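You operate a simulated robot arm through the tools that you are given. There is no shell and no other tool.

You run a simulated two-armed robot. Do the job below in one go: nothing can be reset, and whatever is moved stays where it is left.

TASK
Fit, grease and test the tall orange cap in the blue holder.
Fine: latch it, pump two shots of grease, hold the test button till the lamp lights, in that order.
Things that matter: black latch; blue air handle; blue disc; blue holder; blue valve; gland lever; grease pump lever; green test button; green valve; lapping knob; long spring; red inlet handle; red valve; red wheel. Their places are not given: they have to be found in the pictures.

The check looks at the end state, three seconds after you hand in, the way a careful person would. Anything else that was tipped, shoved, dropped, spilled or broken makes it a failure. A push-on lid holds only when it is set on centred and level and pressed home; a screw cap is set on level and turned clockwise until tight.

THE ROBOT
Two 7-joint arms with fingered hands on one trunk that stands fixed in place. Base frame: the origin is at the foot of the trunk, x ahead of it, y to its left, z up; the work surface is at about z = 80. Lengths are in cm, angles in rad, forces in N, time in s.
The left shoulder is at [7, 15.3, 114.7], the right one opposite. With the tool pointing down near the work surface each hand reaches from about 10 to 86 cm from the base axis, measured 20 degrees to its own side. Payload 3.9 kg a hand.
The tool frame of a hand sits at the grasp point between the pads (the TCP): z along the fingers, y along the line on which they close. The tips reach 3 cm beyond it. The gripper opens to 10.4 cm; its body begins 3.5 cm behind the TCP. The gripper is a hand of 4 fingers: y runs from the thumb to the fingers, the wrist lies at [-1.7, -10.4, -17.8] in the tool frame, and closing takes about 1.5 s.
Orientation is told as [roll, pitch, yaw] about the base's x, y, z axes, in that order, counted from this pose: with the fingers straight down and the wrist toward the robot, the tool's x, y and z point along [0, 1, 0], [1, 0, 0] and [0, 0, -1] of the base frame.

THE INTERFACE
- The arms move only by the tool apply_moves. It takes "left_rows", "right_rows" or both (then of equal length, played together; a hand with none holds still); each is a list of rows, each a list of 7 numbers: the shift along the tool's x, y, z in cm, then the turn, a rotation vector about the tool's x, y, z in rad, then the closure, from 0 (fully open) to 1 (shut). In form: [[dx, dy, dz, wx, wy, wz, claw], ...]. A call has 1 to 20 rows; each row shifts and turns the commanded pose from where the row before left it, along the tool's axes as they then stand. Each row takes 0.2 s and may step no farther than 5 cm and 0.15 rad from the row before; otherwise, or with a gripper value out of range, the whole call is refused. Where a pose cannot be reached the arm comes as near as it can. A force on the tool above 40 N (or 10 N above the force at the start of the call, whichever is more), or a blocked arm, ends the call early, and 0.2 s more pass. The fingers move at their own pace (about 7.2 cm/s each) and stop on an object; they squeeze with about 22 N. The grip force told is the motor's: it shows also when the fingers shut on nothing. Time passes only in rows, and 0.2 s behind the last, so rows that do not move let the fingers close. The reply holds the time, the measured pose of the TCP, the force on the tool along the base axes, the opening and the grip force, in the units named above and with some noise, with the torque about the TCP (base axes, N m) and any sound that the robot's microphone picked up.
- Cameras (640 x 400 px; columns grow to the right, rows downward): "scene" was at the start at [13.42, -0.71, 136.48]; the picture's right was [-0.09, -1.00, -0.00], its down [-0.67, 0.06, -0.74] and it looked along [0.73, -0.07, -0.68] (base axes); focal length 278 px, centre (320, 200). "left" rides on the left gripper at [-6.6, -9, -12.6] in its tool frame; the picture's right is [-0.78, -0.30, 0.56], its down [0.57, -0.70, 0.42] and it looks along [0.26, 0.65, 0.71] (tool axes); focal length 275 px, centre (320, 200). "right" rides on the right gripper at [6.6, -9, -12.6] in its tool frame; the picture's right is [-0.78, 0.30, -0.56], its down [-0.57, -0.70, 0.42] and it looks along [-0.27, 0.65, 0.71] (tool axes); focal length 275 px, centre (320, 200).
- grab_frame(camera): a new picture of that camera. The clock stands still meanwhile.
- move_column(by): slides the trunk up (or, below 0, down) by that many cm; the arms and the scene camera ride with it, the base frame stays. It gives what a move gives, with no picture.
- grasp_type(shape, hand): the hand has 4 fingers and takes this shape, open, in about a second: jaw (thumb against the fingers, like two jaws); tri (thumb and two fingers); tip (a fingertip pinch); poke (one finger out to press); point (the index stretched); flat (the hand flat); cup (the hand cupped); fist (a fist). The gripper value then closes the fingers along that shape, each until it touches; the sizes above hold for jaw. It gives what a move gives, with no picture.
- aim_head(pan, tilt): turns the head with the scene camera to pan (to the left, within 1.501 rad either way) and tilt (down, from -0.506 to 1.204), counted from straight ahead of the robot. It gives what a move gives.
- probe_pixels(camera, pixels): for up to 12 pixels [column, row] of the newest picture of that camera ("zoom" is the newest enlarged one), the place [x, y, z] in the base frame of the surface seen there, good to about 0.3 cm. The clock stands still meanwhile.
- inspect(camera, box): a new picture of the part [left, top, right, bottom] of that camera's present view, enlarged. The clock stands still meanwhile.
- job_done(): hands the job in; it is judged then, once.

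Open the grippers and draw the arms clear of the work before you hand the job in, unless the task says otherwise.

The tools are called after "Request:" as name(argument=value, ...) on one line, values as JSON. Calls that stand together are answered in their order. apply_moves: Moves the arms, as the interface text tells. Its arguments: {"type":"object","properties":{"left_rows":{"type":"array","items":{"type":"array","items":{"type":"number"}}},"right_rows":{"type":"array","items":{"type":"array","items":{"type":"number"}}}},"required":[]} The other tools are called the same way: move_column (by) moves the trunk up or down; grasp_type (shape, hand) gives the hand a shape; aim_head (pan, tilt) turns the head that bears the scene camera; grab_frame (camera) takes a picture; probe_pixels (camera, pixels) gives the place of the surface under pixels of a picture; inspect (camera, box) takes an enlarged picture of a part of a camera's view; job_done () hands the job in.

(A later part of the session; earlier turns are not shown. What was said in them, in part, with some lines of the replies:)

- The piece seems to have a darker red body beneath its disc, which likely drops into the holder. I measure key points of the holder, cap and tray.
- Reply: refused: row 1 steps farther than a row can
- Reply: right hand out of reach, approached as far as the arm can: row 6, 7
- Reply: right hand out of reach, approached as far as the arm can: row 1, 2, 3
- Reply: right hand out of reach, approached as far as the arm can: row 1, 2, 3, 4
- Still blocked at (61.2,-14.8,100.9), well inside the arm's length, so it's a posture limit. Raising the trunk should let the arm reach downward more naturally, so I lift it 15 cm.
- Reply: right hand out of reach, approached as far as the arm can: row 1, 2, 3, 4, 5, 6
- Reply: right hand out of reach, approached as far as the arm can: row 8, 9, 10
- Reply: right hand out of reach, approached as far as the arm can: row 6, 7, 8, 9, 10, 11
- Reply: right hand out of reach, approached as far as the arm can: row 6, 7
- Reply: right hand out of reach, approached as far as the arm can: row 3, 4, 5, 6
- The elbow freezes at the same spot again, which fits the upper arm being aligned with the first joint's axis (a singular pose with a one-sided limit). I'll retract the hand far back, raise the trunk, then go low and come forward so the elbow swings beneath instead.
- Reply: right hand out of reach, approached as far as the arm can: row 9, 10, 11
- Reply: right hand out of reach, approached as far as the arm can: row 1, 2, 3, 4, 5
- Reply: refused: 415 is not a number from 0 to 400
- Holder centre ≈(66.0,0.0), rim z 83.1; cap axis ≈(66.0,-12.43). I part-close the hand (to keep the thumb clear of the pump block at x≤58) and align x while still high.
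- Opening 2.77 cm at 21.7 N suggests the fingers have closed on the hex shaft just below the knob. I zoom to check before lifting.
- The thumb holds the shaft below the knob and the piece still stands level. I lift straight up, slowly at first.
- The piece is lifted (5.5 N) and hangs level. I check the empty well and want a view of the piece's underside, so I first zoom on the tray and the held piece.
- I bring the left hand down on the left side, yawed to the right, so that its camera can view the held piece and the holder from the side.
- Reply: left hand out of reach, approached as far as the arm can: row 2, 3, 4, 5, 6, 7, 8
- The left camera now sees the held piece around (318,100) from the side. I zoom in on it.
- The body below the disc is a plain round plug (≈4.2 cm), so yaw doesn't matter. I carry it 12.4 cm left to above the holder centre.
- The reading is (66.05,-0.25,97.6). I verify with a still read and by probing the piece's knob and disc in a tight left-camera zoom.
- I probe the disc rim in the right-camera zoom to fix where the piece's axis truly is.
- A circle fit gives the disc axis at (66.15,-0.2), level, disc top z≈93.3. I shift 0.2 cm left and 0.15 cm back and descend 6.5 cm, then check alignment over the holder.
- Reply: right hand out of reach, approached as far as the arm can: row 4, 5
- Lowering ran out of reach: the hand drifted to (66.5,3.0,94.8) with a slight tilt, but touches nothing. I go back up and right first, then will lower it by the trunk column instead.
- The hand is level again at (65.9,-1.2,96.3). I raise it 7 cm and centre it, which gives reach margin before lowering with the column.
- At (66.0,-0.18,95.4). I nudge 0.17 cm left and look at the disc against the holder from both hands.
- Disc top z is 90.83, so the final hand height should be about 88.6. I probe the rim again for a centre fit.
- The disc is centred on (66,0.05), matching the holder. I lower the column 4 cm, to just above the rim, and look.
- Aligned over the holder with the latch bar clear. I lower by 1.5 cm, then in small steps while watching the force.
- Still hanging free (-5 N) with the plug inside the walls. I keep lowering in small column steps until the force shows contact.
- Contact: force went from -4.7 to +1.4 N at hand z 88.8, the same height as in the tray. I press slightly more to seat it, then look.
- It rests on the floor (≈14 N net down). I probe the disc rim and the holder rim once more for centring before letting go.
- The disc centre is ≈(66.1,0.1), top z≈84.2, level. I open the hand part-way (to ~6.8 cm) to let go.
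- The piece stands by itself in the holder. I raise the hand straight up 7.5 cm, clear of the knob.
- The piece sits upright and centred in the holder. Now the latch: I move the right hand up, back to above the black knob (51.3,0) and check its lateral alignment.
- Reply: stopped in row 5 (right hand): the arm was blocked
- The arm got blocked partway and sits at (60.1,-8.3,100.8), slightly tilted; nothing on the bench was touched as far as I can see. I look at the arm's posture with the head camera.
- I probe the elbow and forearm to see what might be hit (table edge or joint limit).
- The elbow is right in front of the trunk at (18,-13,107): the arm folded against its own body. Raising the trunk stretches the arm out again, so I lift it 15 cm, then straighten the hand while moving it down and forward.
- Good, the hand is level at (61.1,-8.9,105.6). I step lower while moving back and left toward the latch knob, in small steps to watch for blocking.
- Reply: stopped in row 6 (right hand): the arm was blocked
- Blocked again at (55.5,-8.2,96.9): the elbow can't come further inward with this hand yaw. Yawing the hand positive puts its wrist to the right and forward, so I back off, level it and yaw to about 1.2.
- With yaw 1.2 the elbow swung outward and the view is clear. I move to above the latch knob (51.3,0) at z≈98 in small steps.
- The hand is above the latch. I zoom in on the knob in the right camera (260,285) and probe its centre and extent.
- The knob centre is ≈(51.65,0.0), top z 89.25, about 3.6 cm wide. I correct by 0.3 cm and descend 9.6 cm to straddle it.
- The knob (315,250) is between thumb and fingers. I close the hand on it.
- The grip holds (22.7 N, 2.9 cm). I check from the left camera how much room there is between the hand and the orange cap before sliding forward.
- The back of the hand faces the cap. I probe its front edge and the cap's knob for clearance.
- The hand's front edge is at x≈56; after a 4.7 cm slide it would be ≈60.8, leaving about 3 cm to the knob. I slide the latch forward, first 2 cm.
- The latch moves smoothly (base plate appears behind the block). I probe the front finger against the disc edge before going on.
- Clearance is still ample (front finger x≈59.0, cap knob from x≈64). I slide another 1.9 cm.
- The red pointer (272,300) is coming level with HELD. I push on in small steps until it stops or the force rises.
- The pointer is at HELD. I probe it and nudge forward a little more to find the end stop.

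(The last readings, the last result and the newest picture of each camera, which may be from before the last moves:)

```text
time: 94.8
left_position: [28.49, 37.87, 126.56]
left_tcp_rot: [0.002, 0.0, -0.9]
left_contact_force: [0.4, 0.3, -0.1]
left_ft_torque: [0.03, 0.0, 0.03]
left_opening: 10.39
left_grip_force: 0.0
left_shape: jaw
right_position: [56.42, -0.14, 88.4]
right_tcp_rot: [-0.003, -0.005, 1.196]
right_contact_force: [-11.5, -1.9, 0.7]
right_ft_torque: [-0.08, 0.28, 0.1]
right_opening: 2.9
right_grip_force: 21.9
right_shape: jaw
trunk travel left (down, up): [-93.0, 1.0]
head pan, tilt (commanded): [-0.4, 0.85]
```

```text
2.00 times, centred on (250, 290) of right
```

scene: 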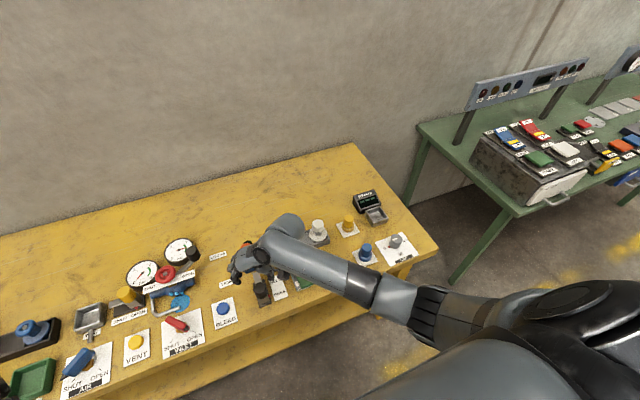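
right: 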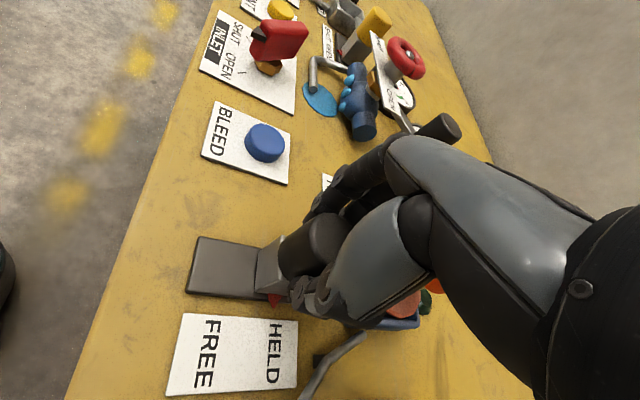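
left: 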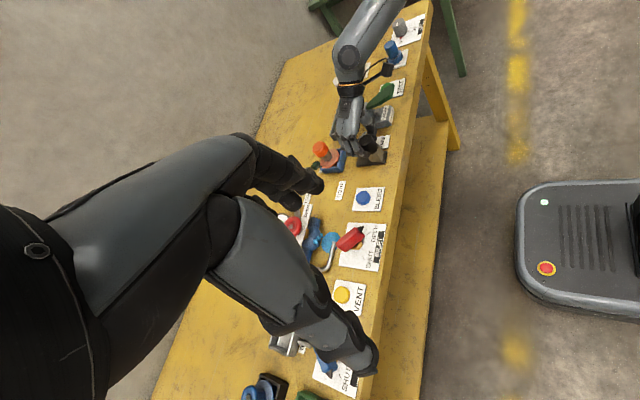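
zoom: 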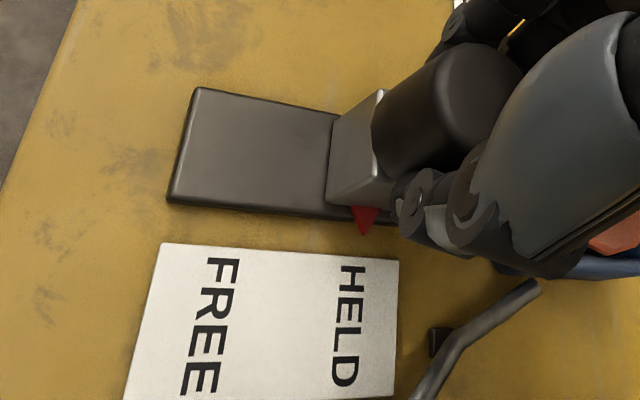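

Force rose to -11.5 N in x at 56.4: the latch is at its end stop under HELD. I open the hand and raise it straight up.

Request:
apply_moves(right_rows=[[0.1, -0.04, 0, 0, 0, 0, 0.9], [0, 0, 0, 0, 0, 0, 0.7], [0, 0, 0, 0, 0, 0, 0.55], [0, 0, 0, 0, 0, 0, 0.4], [0, 0, 0, 0, 0, 0, 0.35], [0, 0, 0, 0, 0, 0, 0.35]])

Request:
apply_moves(right_rows=[[0, 0, -1.5, 0, 0, 0, 0.35], [0, 0, -2.5, 0, 0, 0, 0.35], [0, 0, -2.5, 0, 0, 0, 0.35], [0, 0, -2.5, 0, 0, 0, 0.35], [0, 0, 0, 0, 0, 0, 0.35]])

Request:
inspect(camera="left", box=[260, 90, 400, 200])

Request:
grab_frame(camera="right")

```text
time: 96.2
left_position: [28.73, 37.76, 126.34]
left_tcp_rot: [-0.003, 0.0, -0.898]
left_contact_force: [-0.4, 0.1, 0.6]
left_ft_torque: [-0.02, 0.01, 0.0]
left_opening: 10.4
left_grip_force: 0.2
left_shape: jaw
right_position: [56.6, -0.06, 88.36]
right_tcp_rot: [0.0, -0.005, 1.197]
right_contact_force: [-0.3, -0.7, -0.2]
right_ft_torque: [0.0, -0.04, 0.05]
right_opening: 6.72
right_grip_force: 0.0
right_shape: jaw
trunk travel left (down, up): [-93.0, 1.0]
head pan, tilt (commanded): [-0.4, 0.85]
```

```text
time: 97.4
left_position: [28.79, 37.85, 126.46]
left_tcp_rot: [0.001, 0.0, -0.899]
left_contact_force: [0.8, -0.5, 0.2]
left_ft_torque: [-0.02, 0.03, -0.01]
left_opening: 10.42
left_grip_force: 0.1
left_shape: jaw
right_position: [56.6, -0.26, 97.36]
right_tcp_rot: [-0.002, -0.007, 1.193]
right_contact_force: [0.0, 0.8, -0.8]
right_ft_torque: [0.01, -0.02, -0.05]
right_opening: 6.71
right_grip_force: 0.0
right_shape: jaw
trunk travel left (down, up): [-93.0, 1.0]
head pan, tilt (commanded): [-0.4, 0.85]
```

```text
3.64 times, centred on (330, 145) of left
```

zoom: 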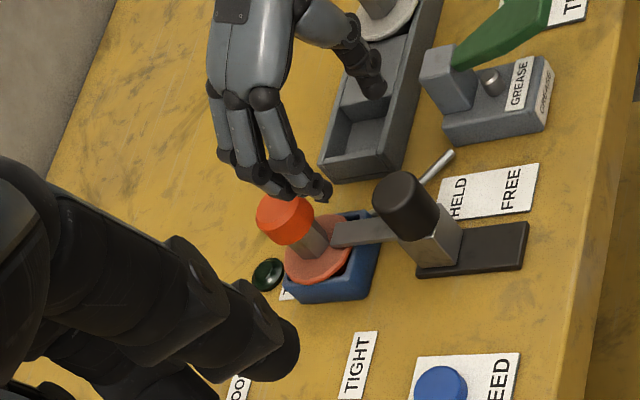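

```text
taken
```

right: 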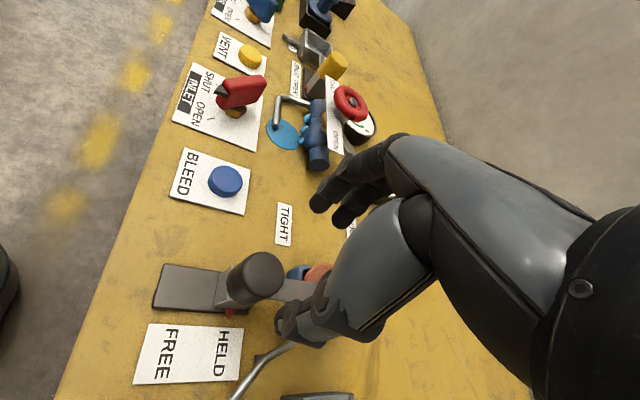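

The latch bar now lies over the disc and the pointer is at HELD. Next the pump: I raise the hand, close it into a compact pushing tip and move above the lever's end near (47.5,-13.3).

Request:
apply_moves(right_rows=[[0, 0, -2, 0, 0, 0, 0.35], [0, 0, -2, 0, 0, 0, 0.5], [0.7, -3.06, 0, 0, 0, 0, 0.6], [0.7, -3.06, 0, 0, 0, 0, 0.7], [0.7, -3.06, 0, 0, 0, 0, 0.8], [0.7, -3.06, 0, 0, 0, 0, 0.9], [0.7, -3.06, 0, 0, 0, 0, 1], [0, 0, 0, 0, 0, 0, 1], [0, 0, 0, 0, 0, 0, 1], [0, 0, 0, 0, 0, 0, 1], [0, 0, 0, 0, 0, 0, 1]])

Request:
grab_frame(camera="right")

Request:
grab_frame(camera="scene")

Request:
inspect(camera="left", box=[280, 60, 420, 180])

```text
time: 99.8
left_position: [28.8, 37.96, 126.4]
left_tcp_rot: [-0.001, -0.001, -0.898]
left_contact_force: [-0.6, -0.3, 0.5]
left_ft_torque: [0.0, -0.02, -0.01]
left_opening: 10.41
left_grip_force: 0.0
left_shape: jaw
right_position: [47.59, -13.07, 101.3]
right_tcp_rot: [-0.002, -0.004, 1.195]
right_contact_force: [-0.3, -0.1, -1.1]
right_ft_torque: [-0.02, 0.0, 0.02]
right_opening: 0.0
right_grip_force: 22.0
right_shape: jaw
trunk travel left (down, up): [-93.0, 1.0]
head pan, tilt (commanded): [-0.4, 0.85]
```

```text
taken
```

right: 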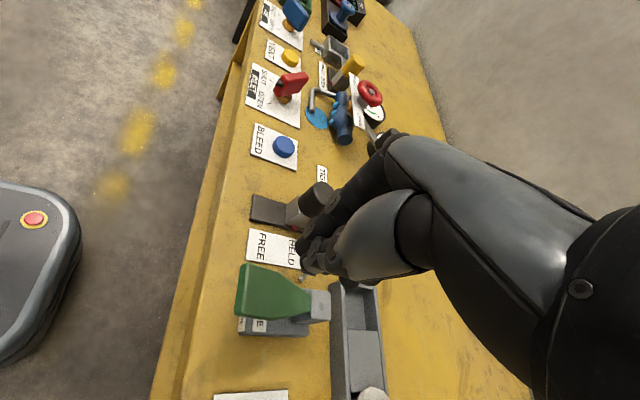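

```text
taken
```

scene: 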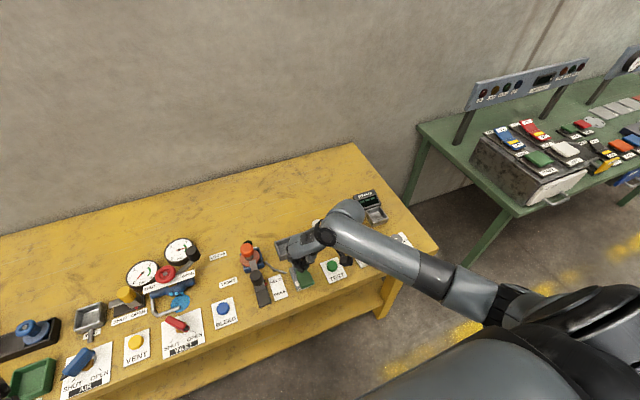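

```text
3.33 times, centred on (350, 120) of left
```

zoom: 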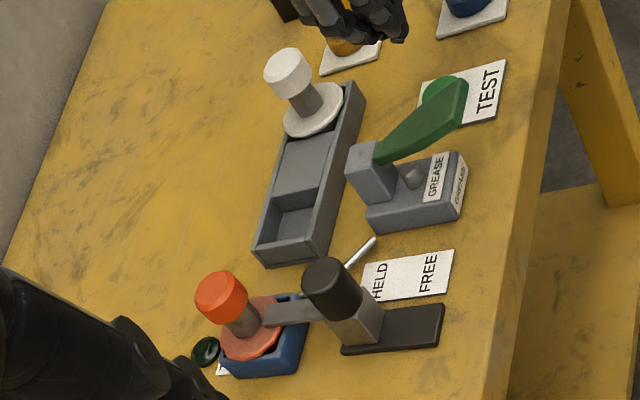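

The hand is closed and above the lever. I zoom in with the right camera to find where the closed fingertips are relative to the green paddle.

Request:
inspect(camera="right", box=[220, 170, 440, 350])

Request:
probe_pixels(camera="zoom", pixels=[[235, 190], [240, 235], [260, 270], [290, 225], [330, 300], [350, 200], [90, 330], [60, 300], [200, 330], [60, 380], [110, 290], [290, 350]])

```text
2.22 times, centred on (330, 260) of right
```

zoom: 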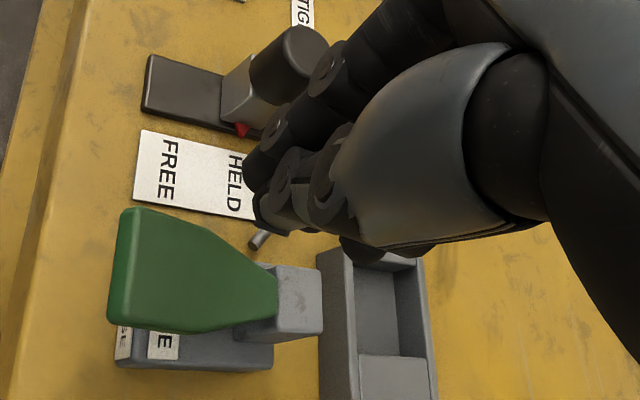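

```text
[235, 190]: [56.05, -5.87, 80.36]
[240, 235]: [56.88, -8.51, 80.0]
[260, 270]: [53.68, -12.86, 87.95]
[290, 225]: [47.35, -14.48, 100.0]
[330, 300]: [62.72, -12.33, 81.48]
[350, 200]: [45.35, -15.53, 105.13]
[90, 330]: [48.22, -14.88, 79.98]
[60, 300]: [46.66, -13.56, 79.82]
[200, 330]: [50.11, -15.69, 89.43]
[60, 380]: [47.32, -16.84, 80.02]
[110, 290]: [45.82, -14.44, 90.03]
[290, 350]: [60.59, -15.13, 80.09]
```

I probe the fingertips themselves and the paddle's top surface.

Request:
probe_pixels(camera="zoom", pixels=[[263, 205], [252, 170], [270, 190], [285, 215], [265, 150], [280, 175], [150, 260], [200, 280], [120, 240], [130, 310], [225, 270], [180, 230]])

```text
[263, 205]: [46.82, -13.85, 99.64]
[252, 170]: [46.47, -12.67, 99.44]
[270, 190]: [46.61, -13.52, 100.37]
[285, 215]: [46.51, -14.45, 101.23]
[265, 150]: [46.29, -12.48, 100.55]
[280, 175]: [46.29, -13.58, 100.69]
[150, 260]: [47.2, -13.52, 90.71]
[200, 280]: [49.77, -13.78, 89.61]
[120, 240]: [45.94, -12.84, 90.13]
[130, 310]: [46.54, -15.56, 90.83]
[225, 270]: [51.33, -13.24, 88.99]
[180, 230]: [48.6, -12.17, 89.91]
```

Closed fingertips are at about (47,-13.3), 2 cm below the TCP; the paddle's top is z 90.7. I descend to about 0.6 cm above it.

Request:
apply_moves(right_rows=[[0.1, -0.25, 2, 0, 0, 0, 1], [0, 0, 2, 0, 0, 0, 1], [0, 0, 2, 0, 0, 0, 1], [0, 0, 1.8, 0, 0, 0, 1], [0, 0, 0, 0, 0, 0, 1]])

Request:
inspect(camera="left", box=[300, 60, 420, 160])

Request:
inspect(camera="right", box=[220, 170, 440, 350])

```text
time: 101.0
left_position: [28.76, 37.89, 126.47]
left_tcp_rot: [0.001, 0.001, -0.899]
left_contact_force: [0.2, 0.4, 0.2]
left_ft_torque: [0.04, 0.0, -0.02]
left_opening: 10.39
left_grip_force: 0.2
left_shape: jaw
right_position: [47.42, -13.08, 93.43]
right_tcp_rot: [-0.002, -0.008, 1.194]
right_contact_force: [0.0, 0.0, 1.0]
right_ft_torque: [0.03, 0.02, 0.03]
right_opening: 0.0
right_grip_force: 21.7
right_shape: jaw
trunk travel left (down, up): [-93.0, 1.0]
head pan, tilt (commanded): [-0.4, 0.85]
```

```text
4.00 times, centred on (360, 110) of left
```

zoom: 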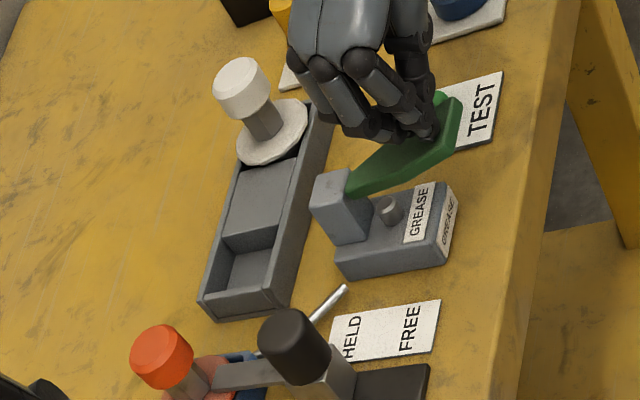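

```text
2.22 times, centred on (330, 260) of right
```

zoom: 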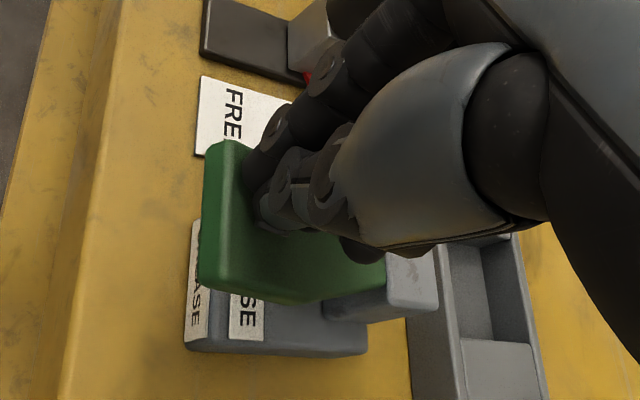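

Fingertips hover just above the paddle, a little left of its centreline. I shift 0.5 cm right and press down in small steps, listening and watching the force.

Request:
apply_moves(right_rows=[[-0.18, -0.47, 0, 0, 0, 0, 1], [0, 0, 0.4, 0, 0, 0, 1], [0, 0, 0.4, 0, 0, 0, 1], [0, 0, 0.4, 0, 0, 0, 1], [0, 0, 0, 0, 0, 0, 1]])

```text
time: 102.2
left_position: [28.69, 37.81, 126.48]
left_tcp_rot: [-0.001, 0.0, -0.898]
left_contact_force: [-0.4, -0.4, -0.2]
left_ft_torque: [-0.01, 0.0, 0.02]
left_opening: 10.42
left_grip_force: 0.1
left_shape: jaw
right_position: [47.5, -13.71, 92.31]
right_tcp_rot: [-0.004, -0.006, 1.195]
right_contact_force: [0.4, -0.2, 1.6]
right_ft_torque: [0.0, 0.06, 0.01]
right_opening: 0.0
right_grip_force: 22.0
right_shape: jaw
trunk travel left (down, up): [-93.0, 1.0]
head pan, tilt (commanded): [-0.4, 0.85]
```

Barely any load yet (1.6 N at z 92.3). I continue down 1.6 cm.

Request:
apply_moves(right_rows=[[0, 0, 0.4, 0, 0, 0, 1], [0, 0, 0.4, 0, 0, 0, 1], [0, 0, 0.4, 0, 0, 0, 1], [0, 0, 0.4, 0, 0, 0, 1], [0, 0, 0, 0, 0, 0, 1]])

Request:
inspect(camera="left", box=[300, 60, 420, 160])

```text
time: 103.4
left_position: [28.74, 37.92, 126.49]
left_tcp_rot: [-0.001, 0.001, -0.9]
left_contact_force: [0.5, -0.1, 1.3]
left_ft_torque: [-0.02, -0.01, 0.02]
left_opening: 10.4
left_grip_force: 0.1
left_shape: jaw
right_position: [47.54, -13.72, 90.72]
right_tcp_rot: [-0.005, -0.005, 1.196]
right_contact_force: [-1.4, 0.9, 3.4]
right_ft_torque: [0.06, 0.02, 0.01]
right_opening: 0.01
right_grip_force: 21.9
right_shape: jaw
trunk travel left (down, up): [-93.0, 1.0]
head pan, tilt (commanded): [-0.4, 0.85]
```

```text
4.00 times, centred on (360, 110) of left
```

zoom: 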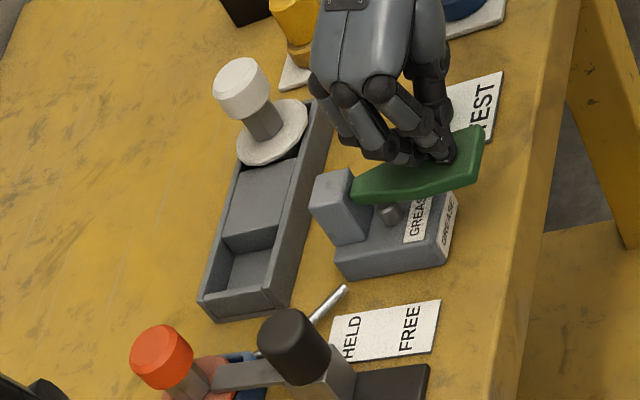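

The lever follows down easily (3.4 N). I keep pressing toward the end of the stroke.

Request:
apply_moves(right_rows=[[0, 0, 0.4, 0, 0, 0, 1], [0, 0, 0.4, 0, 0, 0, 1], [0, 0, 0.4, 0, 0, 0, 1], [0, 0, 0, 0, 0, 0, 1]])

Request:
inspect(camera="left", box=[300, 60, 420, 160])

```text
time: 104.4
left_position: [28.65, 37.82, 126.41]
left_tcp_rot: [0.002, 0.001, -0.898]
left_contact_force: [0.6, 0.3, 0.3]
left_ft_torque: [0.01, -0.01, 0.01]
left_opening: 10.43
left_grip_force: 0.1
left_shape: jaw
right_position: [47.61, -13.7, 89.59]
right_tcp_rot: [-0.002, -0.007, 1.197]
right_contact_force: [0.3, 0.3, 5.2]
right_ft_torque: [-0.04, -0.07, 0.01]
right_opening: 0.0
right_grip_force: 21.9
right_shape: jaw
trunk travel left (down, up): [-93.0, 1.0]
head pan, tilt (commanded): [-0.4, 0.85]
```

```text
4.00 times, centred on (360, 110) of left
```

zoom: 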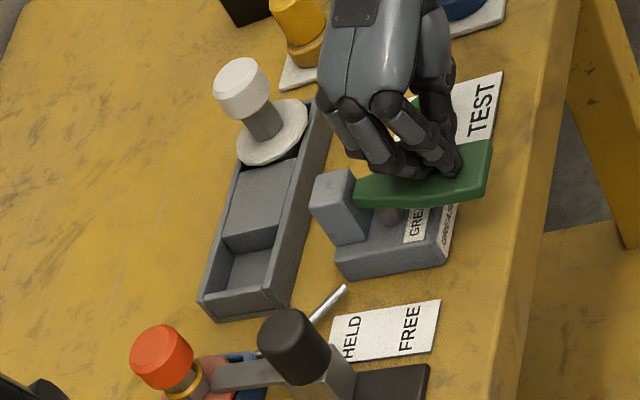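

A yellow ring has appeared at the base of the cap's shaft (185,380), i.e. grease is arriving. I zoom on the cap before finishing this stroke.

Request:
inspect(camera="left", box=[310, 130, 374, 182])

Request:
inspect(camera="scene", box=[225, 225, 325, 300])

```text
7.69 times, centred on (342, 156) of left
```

zoom: 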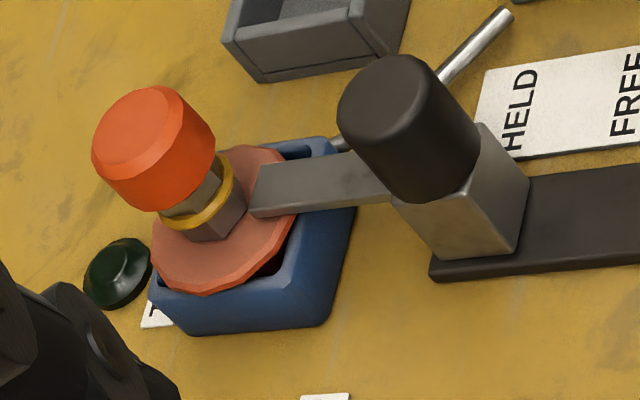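

```text
5.33 times, centred on (275, 262) of scene
```

zoom: 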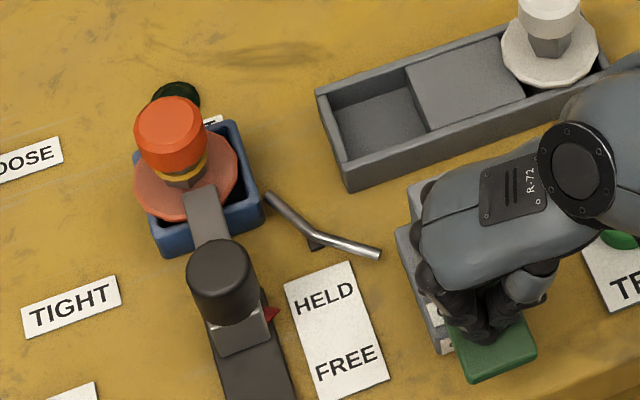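

One grease ring is on the shaft: shot one is in. I raise the hand fully to let the lever return and check.

Request:
apply_moves(right_rows=[[0, 0, -0.8, 0, 0, 0, 1], [0, 0, -0.8, 0, 0, 0, 1], [0, 0, -0.8, 0, 0, 0, 1], [0, 0, -0.8, 0, 0, 0, 1], [0, 0, -0.8, 0, 0, 0, 1], [0, 0, 0, 0, 0, 0, 1], [0, 0, 0, 0, 0, 0, 1]])

Request:
inspect(camera="left", box=[300, 60, 420, 180])

Request:
inspect(camera="scene", box=[225, 225, 325, 300])

```text
time: 106.0
left_position: [28.63, 37.76, 126.48]
left_tcp_rot: [-0.001, -0.001, -0.898]
left_contact_force: [-0.8, 0.2, 0.4]
left_ft_torque: [0.01, 0.0, 0.02]
left_opening: 10.45
left_grip_force: 0.1
left_shape: jaw
right_position: [47.43, -13.82, 93.44]
right_tcp_rot: [-0.004, -0.007, 1.194]
right_contact_force: [0.1, 0.0, 1.0]
right_ft_torque: [0.01, 0.01, -0.02]
right_opening: 0.0
right_grip_force: 22.0
right_shape: jaw
trunk travel left (down, up): [-93.0, 1.0]
head pan, tilt (commanded): [-0.4, 0.85]
```

```text
3.33 times, centred on (360, 120) of left
```

zoom: 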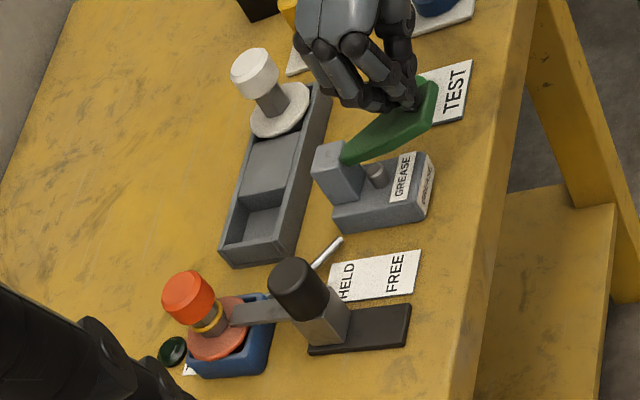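

```text
5.33 times, centred on (275, 262) of scene
```

zoom: 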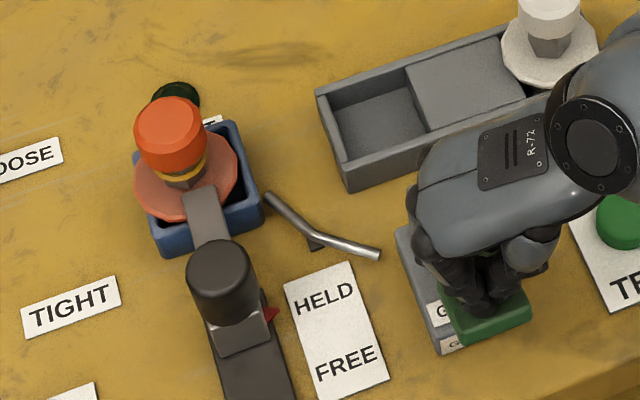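

The lever has returned. I raise a touch more to be sure it is fully up, then make the second stroke down to the same depth.

Request:
apply_moves(right_rows=[[0, 0, -0.8, 0, 0, 0, 1], [0, 0, 0, 0, 0, 0, 1], [0, 0, 0.8, 0, 0, 0, 1], [0, 0, 0.4, 0, 0, 0, 1], [0, 0, 0.5, 0, 0, 0, 1], [0, 0, 0.5, 0, 0, 0, 1], [0, 0, 0.5, 0, 0, 0, 1], [0, 0, 0.5, 0, 0, 0, 1], [0, 0, 0.5, 0, 0, 0, 1], [0, 0, 0.5, 0, 0, 0, 1], [0, 0, 0.5, 0, 0, 0, 1], [0, 0, 0, 0, 0, 0, 1], [0, 0, 0, 0, 0, 0, 1]])

Request:
inspect(camera="left", box=[310, 130, 374, 182])

Request:
inspect(camera="left", box=[300, 60, 420, 180])

```text
time: 108.8
left_position: [28.69, 37.74, 126.51]
left_tcp_rot: [0.0, -0.001, -0.899]
left_contact_force: [0.0, -0.1, 0.0]
left_ft_torque: [0.02, -0.01, 0.0]
left_opening: 10.42
left_grip_force: 0.0
left_shape: jaw
right_position: [47.54, -13.79, 89.77]
right_tcp_rot: [-0.003, -0.004, 1.194]
right_contact_force: [-0.6, 0.3, 3.3]
right_ft_torque: [0.0, -0.02, 0.02]
right_opening: 0.0
right_grip_force: 21.8
right_shape: jaw
trunk travel left (down, up): [-93.0, 1.0]
head pan, tilt (commanded): [-0.4, 0.85]
```

```text
7.69 times, centred on (342, 156) of left
```

zoom: 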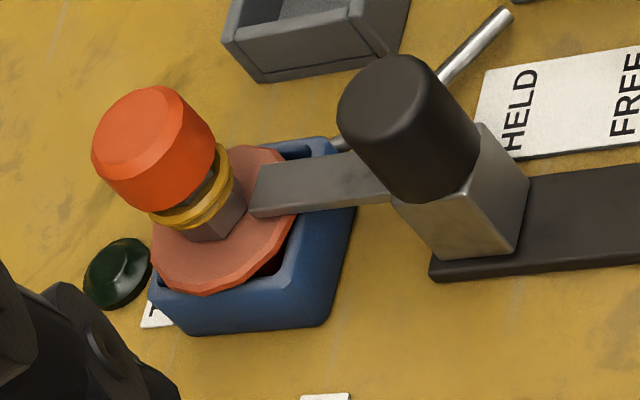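

```text
3.33 times, centred on (360, 120) of left
```

zoom: 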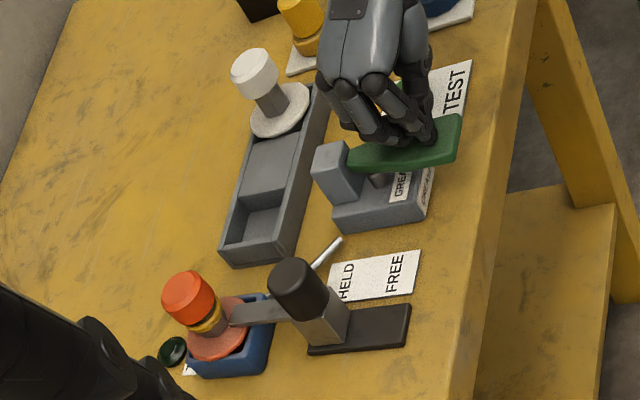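

Two grease rings now: the second shot is delivered. I raise the hand well clear of the lever, then look at the test button's surroundings.

Request:
apply_moves(right_rows=[[0, 0, -0.8, 0, 0, 0, 1], [0, 0, -1, 0, 0, 0, 1], [0, 0, -1.5, 0, 0, 0, 1], [0, 0, -2.5, 0, 0, 0, 1], [0, 0, -2.5, 0, 0, 0, 1], [0, 0, -2.5, 0, 0, 0, 1], [0, 0, 0, 0, 0, 0, 1]])

Request:
inspect(camera="scene", box=[230, 210, 430, 335])

Request:
probe_pixels(camera="zoom", pixels=[[335, 180], [320, 190], [430, 120], [435, 140], [300, 60], [545, 95]])

Request:
inspect(camera="left", box=[300, 20, 440, 180])

```text
time: 110.4
left_position: [28.75, 37.87, 126.54]
left_tcp_rot: [0.0, 0.001, -0.896]
left_contact_force: [0.1, -0.3, -0.3]
left_ft_torque: [0.0, 0.0, 0.0]
left_opening: 10.37
left_grip_force: 0.0
left_shape: jaw
right_position: [47.58, -13.79, 100.14]
right_tcp_rot: [-0.001, -0.006, 1.193]
right_contact_force: [0.3, 0.0, -0.1]
right_ft_torque: [0.0, -0.01, -0.01]
right_opening: 0.0
right_grip_force: 22.3
right_shape: jaw
trunk travel left (down, up): [-93.0, 1.0]
head pan, tilt (commanded): [-0.4, 0.85]
```

```text
3.20 times, centred on (330, 272) of scene
```

zoom: 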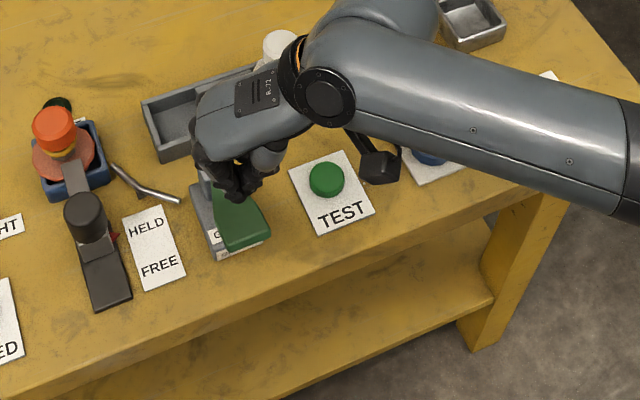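

```text
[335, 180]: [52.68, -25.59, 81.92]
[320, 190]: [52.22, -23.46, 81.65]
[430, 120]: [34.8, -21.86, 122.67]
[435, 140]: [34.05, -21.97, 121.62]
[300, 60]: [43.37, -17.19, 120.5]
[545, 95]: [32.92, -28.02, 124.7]
```

```text
2.50 times, centred on (370, 100) of left
```

zoom: 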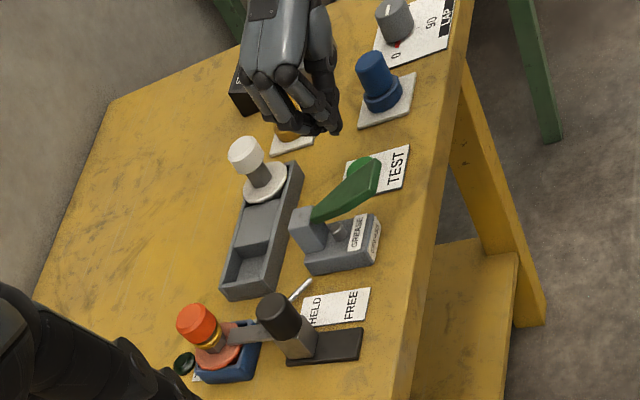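

The lever is back up. I probe the neighbours of the test button (blue knob, yellow knob, white cap) in the left view.

Request:
probe_pixels(camera="zoom", pixels=[[375, 65], [380, 100], [355, 165], [245, 150], [290, 145], [395, 25], [340, 200], [350, 185]])

```text
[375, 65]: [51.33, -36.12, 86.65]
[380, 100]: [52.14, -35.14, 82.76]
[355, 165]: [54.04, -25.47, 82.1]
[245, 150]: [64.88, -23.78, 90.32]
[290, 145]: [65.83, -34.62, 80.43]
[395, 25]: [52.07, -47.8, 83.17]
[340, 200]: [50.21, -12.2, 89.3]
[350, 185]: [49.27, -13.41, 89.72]
```

The blue knob is at y≈-36 and the white cap at x≥63, both clear of a press at (53,-25). I move above the test button.

Request:
apply_moves(right_rows=[[-2.31, -2.08, 0, 0, 0, 0, 1], [-2.31, -2.08, 0, 0, 0, 0, 1], [-2.31, -2.08, 0, 0, 0, 0, 1], [-2.31, -2.08, 0, 0, 0, 0, 1], [0, 0, 0, 0, 0, 0, 1], [0, 0, 0, 0, 0, 0, 1]])

Request:
grab_frame(camera="right")

Request:
inspect(camera="right", box=[180, 200, 400, 380])

```text
time: 111.8
left_position: [28.71, 37.9, 126.51]
left_tcp_rot: [0.0, 0.0, -0.898]
left_contact_force: [0.5, -0.2, 0.1]
left_ft_torque: [0.0, 0.04, -0.01]
left_opening: 10.39
left_grip_force: 0.0
left_shape: jaw
right_position: [53.01, -25.01, 100.27]
right_tcp_rot: [-0.003, -0.005, 1.195]
right_contact_force: [0.2, -0.2, -0.2]
right_ft_torque: [-0.01, 0.01, 0.03]
right_opening: 0.0
right_grip_force: 22.5
right_shape: jaw
trunk travel left (down, up): [-93.0, 1.0]
head pan, tilt (commanded): [-0.4, 0.85]
```

```text
taken
```

right: 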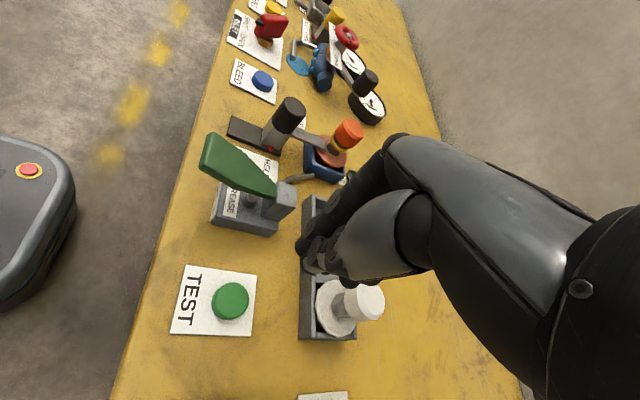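

```text
2.22 times, centred on (290, 290) of right
```

zoom: 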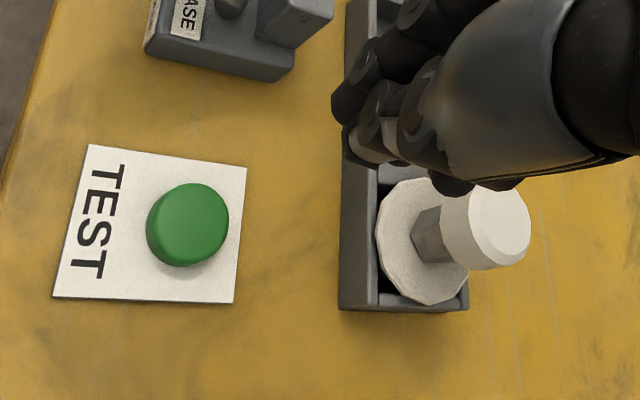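

Request:
probe_pixels(camera="zoom", pixels=[[190, 222], [155, 222], [220, 222], [190, 190], [190, 255], [360, 120], [365, 155], [350, 105], [380, 135]])

```text
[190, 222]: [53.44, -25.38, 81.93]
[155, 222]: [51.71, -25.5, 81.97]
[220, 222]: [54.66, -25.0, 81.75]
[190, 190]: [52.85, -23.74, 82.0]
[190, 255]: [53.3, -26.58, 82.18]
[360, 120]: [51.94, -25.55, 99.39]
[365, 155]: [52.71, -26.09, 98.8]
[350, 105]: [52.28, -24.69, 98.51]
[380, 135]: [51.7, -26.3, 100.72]
```

The button centre is (53.2,-25.2), top z 81.9; the closed tips are at z≈98.4 and about 0.4 cm short in x. I correct that and lower with the column 14 cm.

Request:
apply_moves(right_rows=[[-0.37, 0.1, 0, 0, 0, 0, 1], [0, 0, 0, 0, 0, 0, 1]])

Request:
move_column(by=-10)

Request:
grab_frame(camera="left")

Request:
inspect(camera="right", box=[180, 150, 420, 350])

```text
time: 112.4
left_position: [28.62, 37.86, 126.4]
left_tcp_rot: [0.001, 0.0, -0.898]
left_contact_force: [0.0, -0.9, 0.7]
left_ft_torque: [0.01, -0.02, -0.02]
left_opening: 10.4
left_grip_force: 0.0
left_shape: jaw
right_position: [53.47, -25.04, 100.28]
right_tcp_rot: [-0.004, -0.005, 1.193]
right_contact_force: [-0.2, -0.2, -0.5]
right_ft_torque: [-0.02, -0.02, -0.02]
right_opening: 0.0
right_grip_force: 22.0
right_shape: jaw
trunk travel left (down, up): [-93.0, 1.0]
head pan, tilt (commanded): [-0.4, 0.85]
```

```text
time: 113.7
left_position: [28.67, 37.92, 116.47]
left_tcp_rot: [0.0, 0.0, -0.898]
left_contact_force: [-0.2, -0.4, 0.2]
left_ft_torque: [0.02, -0.02, -0.04]
left_opening: 10.42
left_grip_force: 0.1
left_shape: jaw
right_position: [53.31, -25.09, 90.16]
right_tcp_rot: [-0.002, -0.004, 1.193]
right_contact_force: [-0.9, -0.1, 1.1]
right_ft_torque: [-0.02, -0.02, 0.0]
right_opening: 0.0
right_grip_force: 21.9
right_shape: jaw
trunk travel left (down, up): [-83.0, 11.0]
head pan, tilt (commanded): [-0.4, 0.85]
```

```text
taken
```

left: 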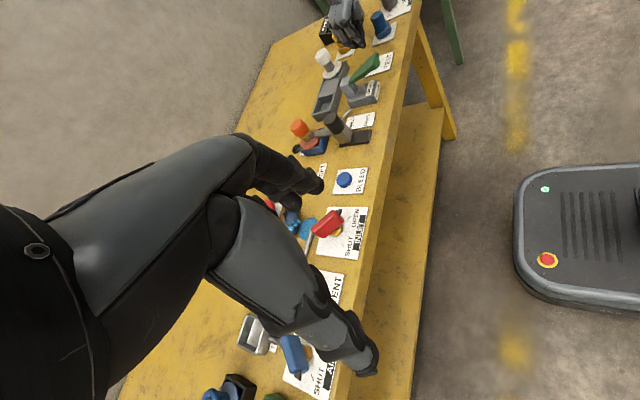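

```text
2.00 times, centred on (300, 250) of right
```

zoom: 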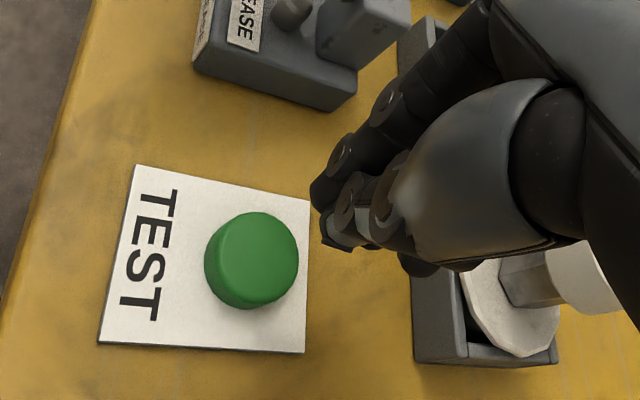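

The tips are centred over the button line and clear of the white cap. I lower 5.5 cm more to just above the button.

Request:
move_column(by=-5.5)

Request:
inspect(camera="right", box=[180, 150, 420, 350])

Request:
inspect(camera="left", box=[280, 0, 420, 170])

```text
time: 114.7
left_position: [28.56, 37.96, 110.96]
left_tcp_rot: [0.001, 0.0, -0.899]
left_contact_force: [0.6, -0.5, -0.3]
left_ft_torque: [0.04, 0.0, 0.0]
left_opening: 10.4
left_grip_force: 0.1
left_shape: jaw
right_position: [53.43, -24.97, 84.91]
right_tcp_rot: [-0.003, -0.005, 1.195]
right_contact_force: [-0.3, 0.3, 1.0]
right_ft_torque: [-0.03, -0.01, -0.02]
right_opening: 0.02
right_grip_force: 22.1
right_shape: jaw
trunk travel left (down, up): [-77.5, 16.5]
head pan, tilt (commanded): [-0.4, 0.85]
```

```text
2.00 times, centred on (300, 250) of right
```

zoom: 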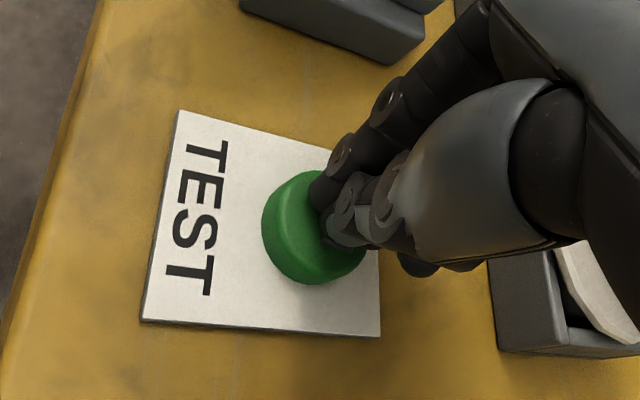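

```text
2.35 times, centred on (350, 85) of left
```

zoom: 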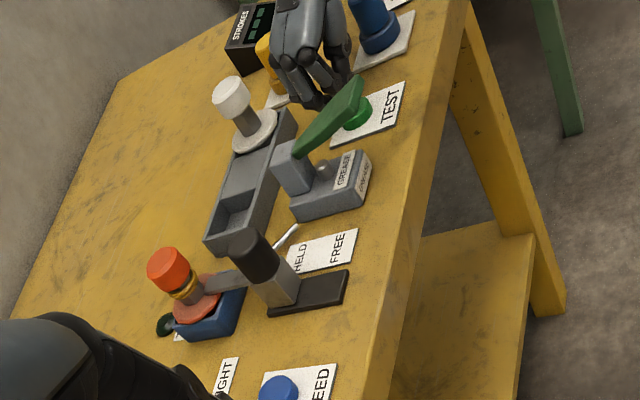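

The tips are just above the button. I press down in 0.3 cm steps with the arm and read the force.

Request:
apply_moves(right_rows=[[0, 0, 0.3, 0, 0, 0, 1], [0, 0, 0.3, 0, 0, 0, 1], [0, 0, 0.3, 0, 0, 0, 1], [0, 0, 0.3, 0, 0, 0, 1], [0, 0, 0, 0, 0, 0, 1]])

Request:
inspect(camera="right", box=[180, 150, 420, 350])

Request:
inspect(camera="left", box=[280, 80, 400, 180])

```text
time: 115.9
left_position: [28.41, 37.91, 111.02]
left_tcp_rot: [0.0, 0.0, -0.898]
left_contact_force: [0.4, 0.3, -0.8]
left_ft_torque: [0.0, -0.01, 0.01]
left_opening: 10.42
left_grip_force: 0.1
left_shape: jaw
right_position: [53.47, -24.9, 84.06]
right_tcp_rot: [-0.009, -0.008, 1.195]
right_contact_force: [-0.3, -1.6, 24.1]
right_ft_torque: [-0.07, 0.12, 0.01]
right_opening: 0.0
right_grip_force: 22.6
right_shape: jaw
trunk travel left (down, up): [-77.5, 16.5]
head pan, tilt (commanded): [-0.4, 0.85]
heard: click
```

```text
2.00 times, centred on (300, 250) of right
```

zoom: 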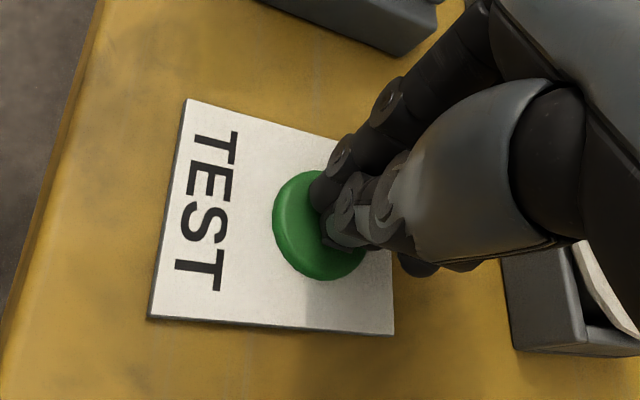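

```text
4.00 times, centred on (340, 130) of left
```

zoom: 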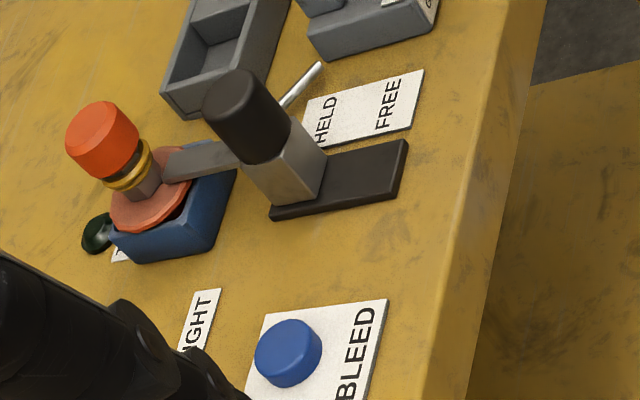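

A click was heard and the button is down (24 N); the lamp (97,232) is still dark. I hold it pressed and look again.

Request:
apply_moves(right_rows=[[0, 0, 0, 0, 0, 0, 1], [0, 0, 0, 0, 0, 0, 1], [0, 0, 0, 0, 0, 0, 1], [0, 0, 0, 0, 0, 0, 1], [0, 0, 0, 0, 0, 0, 1]])

Request:
inspect(camera="left", box=[280, 80, 400, 180])

Request:
inspect(camera="scene", box=[200, 180, 360, 300])

```text
time: 117.1
left_position: [28.26, 38.02, 110.96]
left_tcp_rot: [-0.001, 0.0, -0.899]
left_contact_force: [1.0, -0.4, -0.3]
left_ft_torque: [-0.01, -0.02, 0.02]
left_opening: 10.4
left_grip_force: 0.1
left_shape: jaw
right_position: [53.42, -25.05, 83.95]
right_tcp_rot: [-0.009, -0.009, 1.194]
right_contact_force: [4.0, -2.7, 30.7]
right_ft_torque: [-0.11, -0.03, -0.04]
right_opening: 0.01
right_grip_force: 22.0
right_shape: jaw
trunk travel left (down, up): [-77.5, 16.5]
head pan, tilt (commanded): [-0.4, 0.85]
```

```text
4.00 times, centred on (340, 130) of left
```

zoom: 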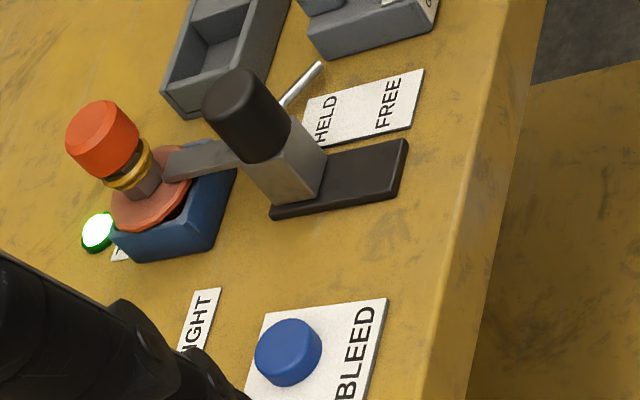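

```text
3.33 times, centred on (280, 240) of scene
```

zoom: 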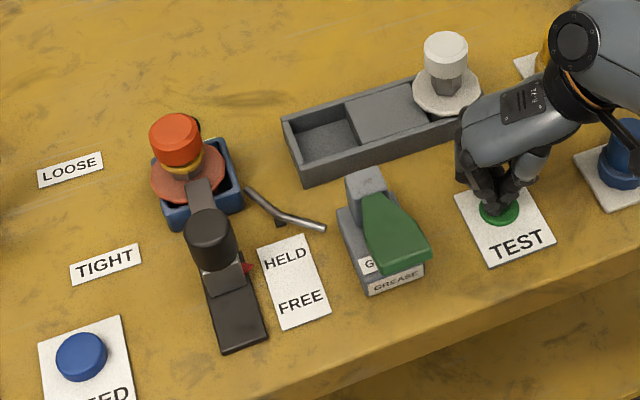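

The lamp at (97,232) is lit bright green. I release the button by raising the hand straight up.

Request:
apply_moves(right_rows=[[0, 0, -0.5, 0, 0, 0, 1], [0, 0, -1, 0, 0, 0, 1], [0, 0, -2, 0, 0, 0, 1], [0, 0, -2, 0, 0, 0, 1], [0, 0, 0, 0, 0, 0, 1]])

Request:
move_column(by=10)

Request:
grab_frame(camera="scene")

Request:
inspect(camera="left", box=[280, 60, 420, 180])

```text
time: 118.3
left_position: [28.77, 37.71, 110.98]
left_tcp_rot: [0.0, 0.001, -0.898]
left_contact_force: [-0.1, 0.6, 0.2]
left_ft_torque: [0.03, -0.01, -0.02]
left_opening: 10.38
left_grip_force: 0.1
left_shape: jaw
right_position: [53.21, -25.08, 88.96]
right_tcp_rot: [-0.001, -0.005, 1.193]
right_contact_force: [0.2, -0.5, -0.7]
right_ft_torque: [0.03, 0.01, -0.04]
right_opening: 0.0
right_grip_force: 21.6
right_shape: jaw
trunk travel left (down, up): [-77.5, 16.5]
head pan, tilt (commanded): [-0.4, 0.85]
```

```text
time: 119.6
left_position: [28.63, 37.74, 120.84]
left_tcp_rot: [0.0, 0.0, -0.898]
left_contact_force: [0.2, -0.1, -0.1]
left_ft_torque: [-0.01, -0.01, 0.02]
left_opening: 10.4
left_grip_force: 0.1
left_shape: jaw
right_position: [53.32, -25.09, 99.04]
right_tcp_rot: [-0.001, -0.005, 1.194]
right_contact_force: [-0.3, 0.3, -0.5]
right_ft_torque: [-0.02, 0.0, 0.03]
right_opening: 0.0
right_grip_force: 21.6
right_shape: jaw
trunk travel left (down, up): [-87.5, 6.5]
head pan, tilt (commanded): [-0.4, 0.85]
```

```text
taken
```

scene: 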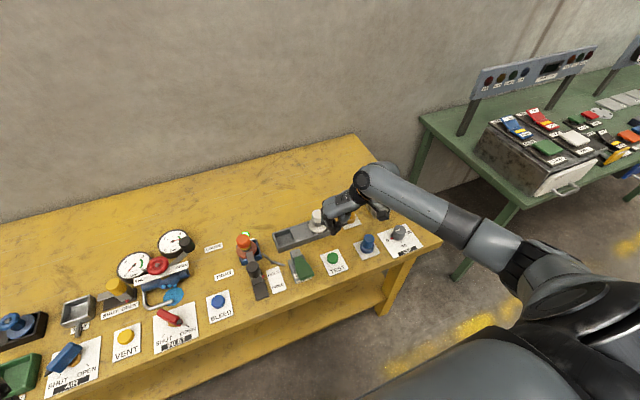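

```text
3.33 times, centred on (350, 120) of left
```

zoom: 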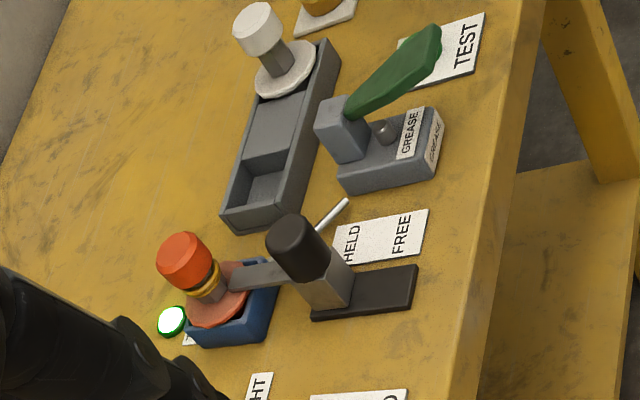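

The lamp stays lit after release; latch HELD, two rings, lever up. I raise the right hand, open it and draw it off to its own side.

Request:
apply_moves(right_rows=[[0, 0, -3, 0, 0, 0, 1], [0, 0, -3, 0, 0, 0, 1], [0, 0, -3, 0, 0, 0, 0.8], [0, 0, -3, 0, 0, 0, 0.6], [0.3, -3.35, 0, 0, 0, 0, 0.4], [0.3, -3.35, 0, 0, 0, 0, 0.2], [0.3, -3.35, 0, 0, 0, 0, 0], [0.3, -3.35, 0, 0, 0, 0, 0], [0, 0, 0, 0, 0, 0, 0], [0, 0, 0, 0, 0, 0, 0]])

Request:
aim_head(pan=-0.1, tilt=0.9)

Request:
grab_frame(camera="scene")

Request:
inspect(camera="scene", box=[230, 140, 430, 270])

```text
time: 121.8
left_position: [28.75, 37.92, 120.82]
left_tcp_rot: [-0.002, 0.002, -0.899]
left_contact_force: [0.0, -0.3, -0.5]
left_ft_torque: [0.04, 0.02, -0.01]
left_opening: 10.43
left_grip_force: 0.0
left_shape: jaw
right_position: [47.28, -36.95, 111.07]
right_tcp_rot: [-0.004, -0.006, 1.195]
right_contact_force: [0.3, -0.2, -0.1]
right_ft_torque: [-0.01, -0.01, 0.01]
right_opening: 10.35
right_grip_force: 0.1
right_shape: jaw
trunk travel left (down, up): [-87.5, 6.5]
head pan, tilt (commanded): [-0.4, 0.85]
```

```text
time: 122.6
left_position: [28.61, 37.77, 120.93]
left_tcp_rot: [0.001, 0.001, -0.898]
left_contact_force: [0.3, -0.4, 0.2]
left_ft_torque: [-0.03, 0.03, -0.03]
left_opening: 10.4
left_grip_force: 0.2
left_shape: jaw
right_position: [47.18, -37.08, 111.07]
right_tcp_rot: [-0.004, -0.005, 1.194]
right_contact_force: [0.1, -0.4, 0.5]
right_ft_torque: [-0.01, -0.02, -0.01]
right_opening: 10.38
right_grip_force: 0.0
right_shape: jaw
trunk travel left (down, up): [-87.5, 6.5]
head pan, tilt (commanded): [-0.099, 0.901]
```

```text
taken
```

scene: 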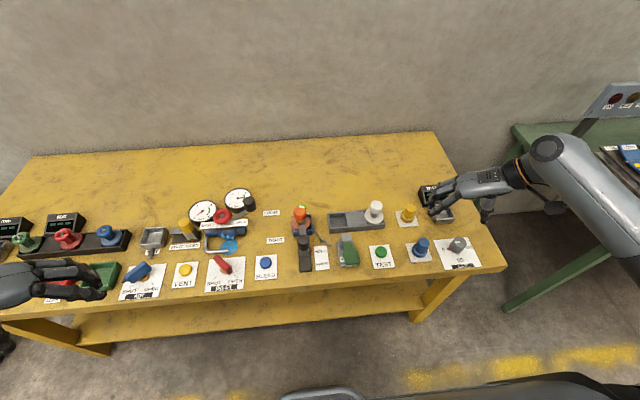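

```text
3.08 times, centred on (330, 205) of scene
```

zoom: 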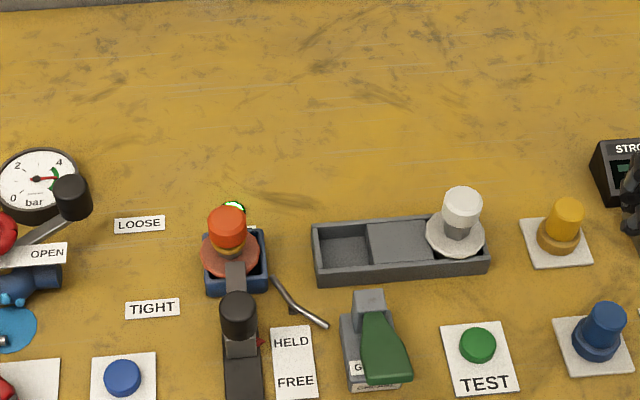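

All looks right: cap latched, two grease rings, lamp lit, tray and neighbours undisturbed. I lift the right hand a little further out of the way.

Request:
apply_moves(right_rows=[[0, 0, -3, 0, 0, 0, 0], [0.5, -3, -2, 0, 0, 0, 0], [0.5, -3, -1, 0, 0, 0, 0], [0, 0, 0, 0, 0, 0, 0]])

Request:
inspect(camera="left", box=[280, 60, 420, 180])

```text
time: 123.6
left_position: [28.76, 37.78, 120.81]
left_tcp_rot: [-0.003, 0.0, -0.897]
left_contact_force: [-0.6, 0.3, 0.4]
left_ft_torque: [0.0, 0.02, -0.01]
left_opening: 10.39
left_grip_force: 0.1
left_shape: jaw
right_position: [44.09, -42.33, 117.14]
right_tcp_rot: [-0.003, -0.005, 1.195]
right_contact_force: [-0.1, 0.1, 0.3]
right_ft_torque: [-0.02, -0.01, -0.01]
right_opening: 10.36
right_grip_force: 0.1
right_shape: jaw
trunk travel left (down, up): [-87.5, 6.5]
head pan, tilt (commanded): [-0.099, 0.901]
```

```text
3.33 times, centred on (350, 120) of left
```

zoom: 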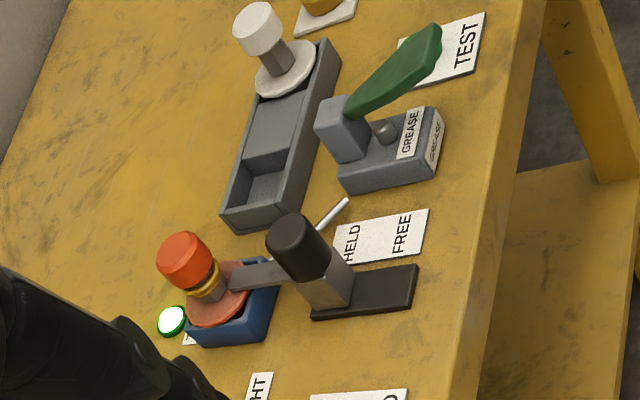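

The lamp is still lit, the latch is at HELD, two grease rings show, both hands are open and clear. I hand the job in.

Request:
job_done()

```text
The job is handed in.
```

The orange cap is fitted, greased and tested in the blue holder, and I've handed the job in. I don't have the result of the check yet.

1. **Fit:** I moved the cap from the grey tray to the blue holder, where it sits centred and level.
2. **Latch:** I slid the black latch to its end stop. The pointer is at HELD and the bar lies over the cap's disc.
3. **Grease:** I gave the pump lever two strokes, letting it return in between. Each stroke left one grease ring on the shaft.
4. **Test:** I held the green button until the lamp lit, about a second after the click. The lamp stayed lit after I let go.

Getting the right arm to the cap took several tries. It was blocked twice by its own reach or body, and once drifted about 3 cm while carrying the cap. It touched nothing on the bench any of those times.

In the last pictures everything else on the bench looked undisturbed. Both hands are open and clear.
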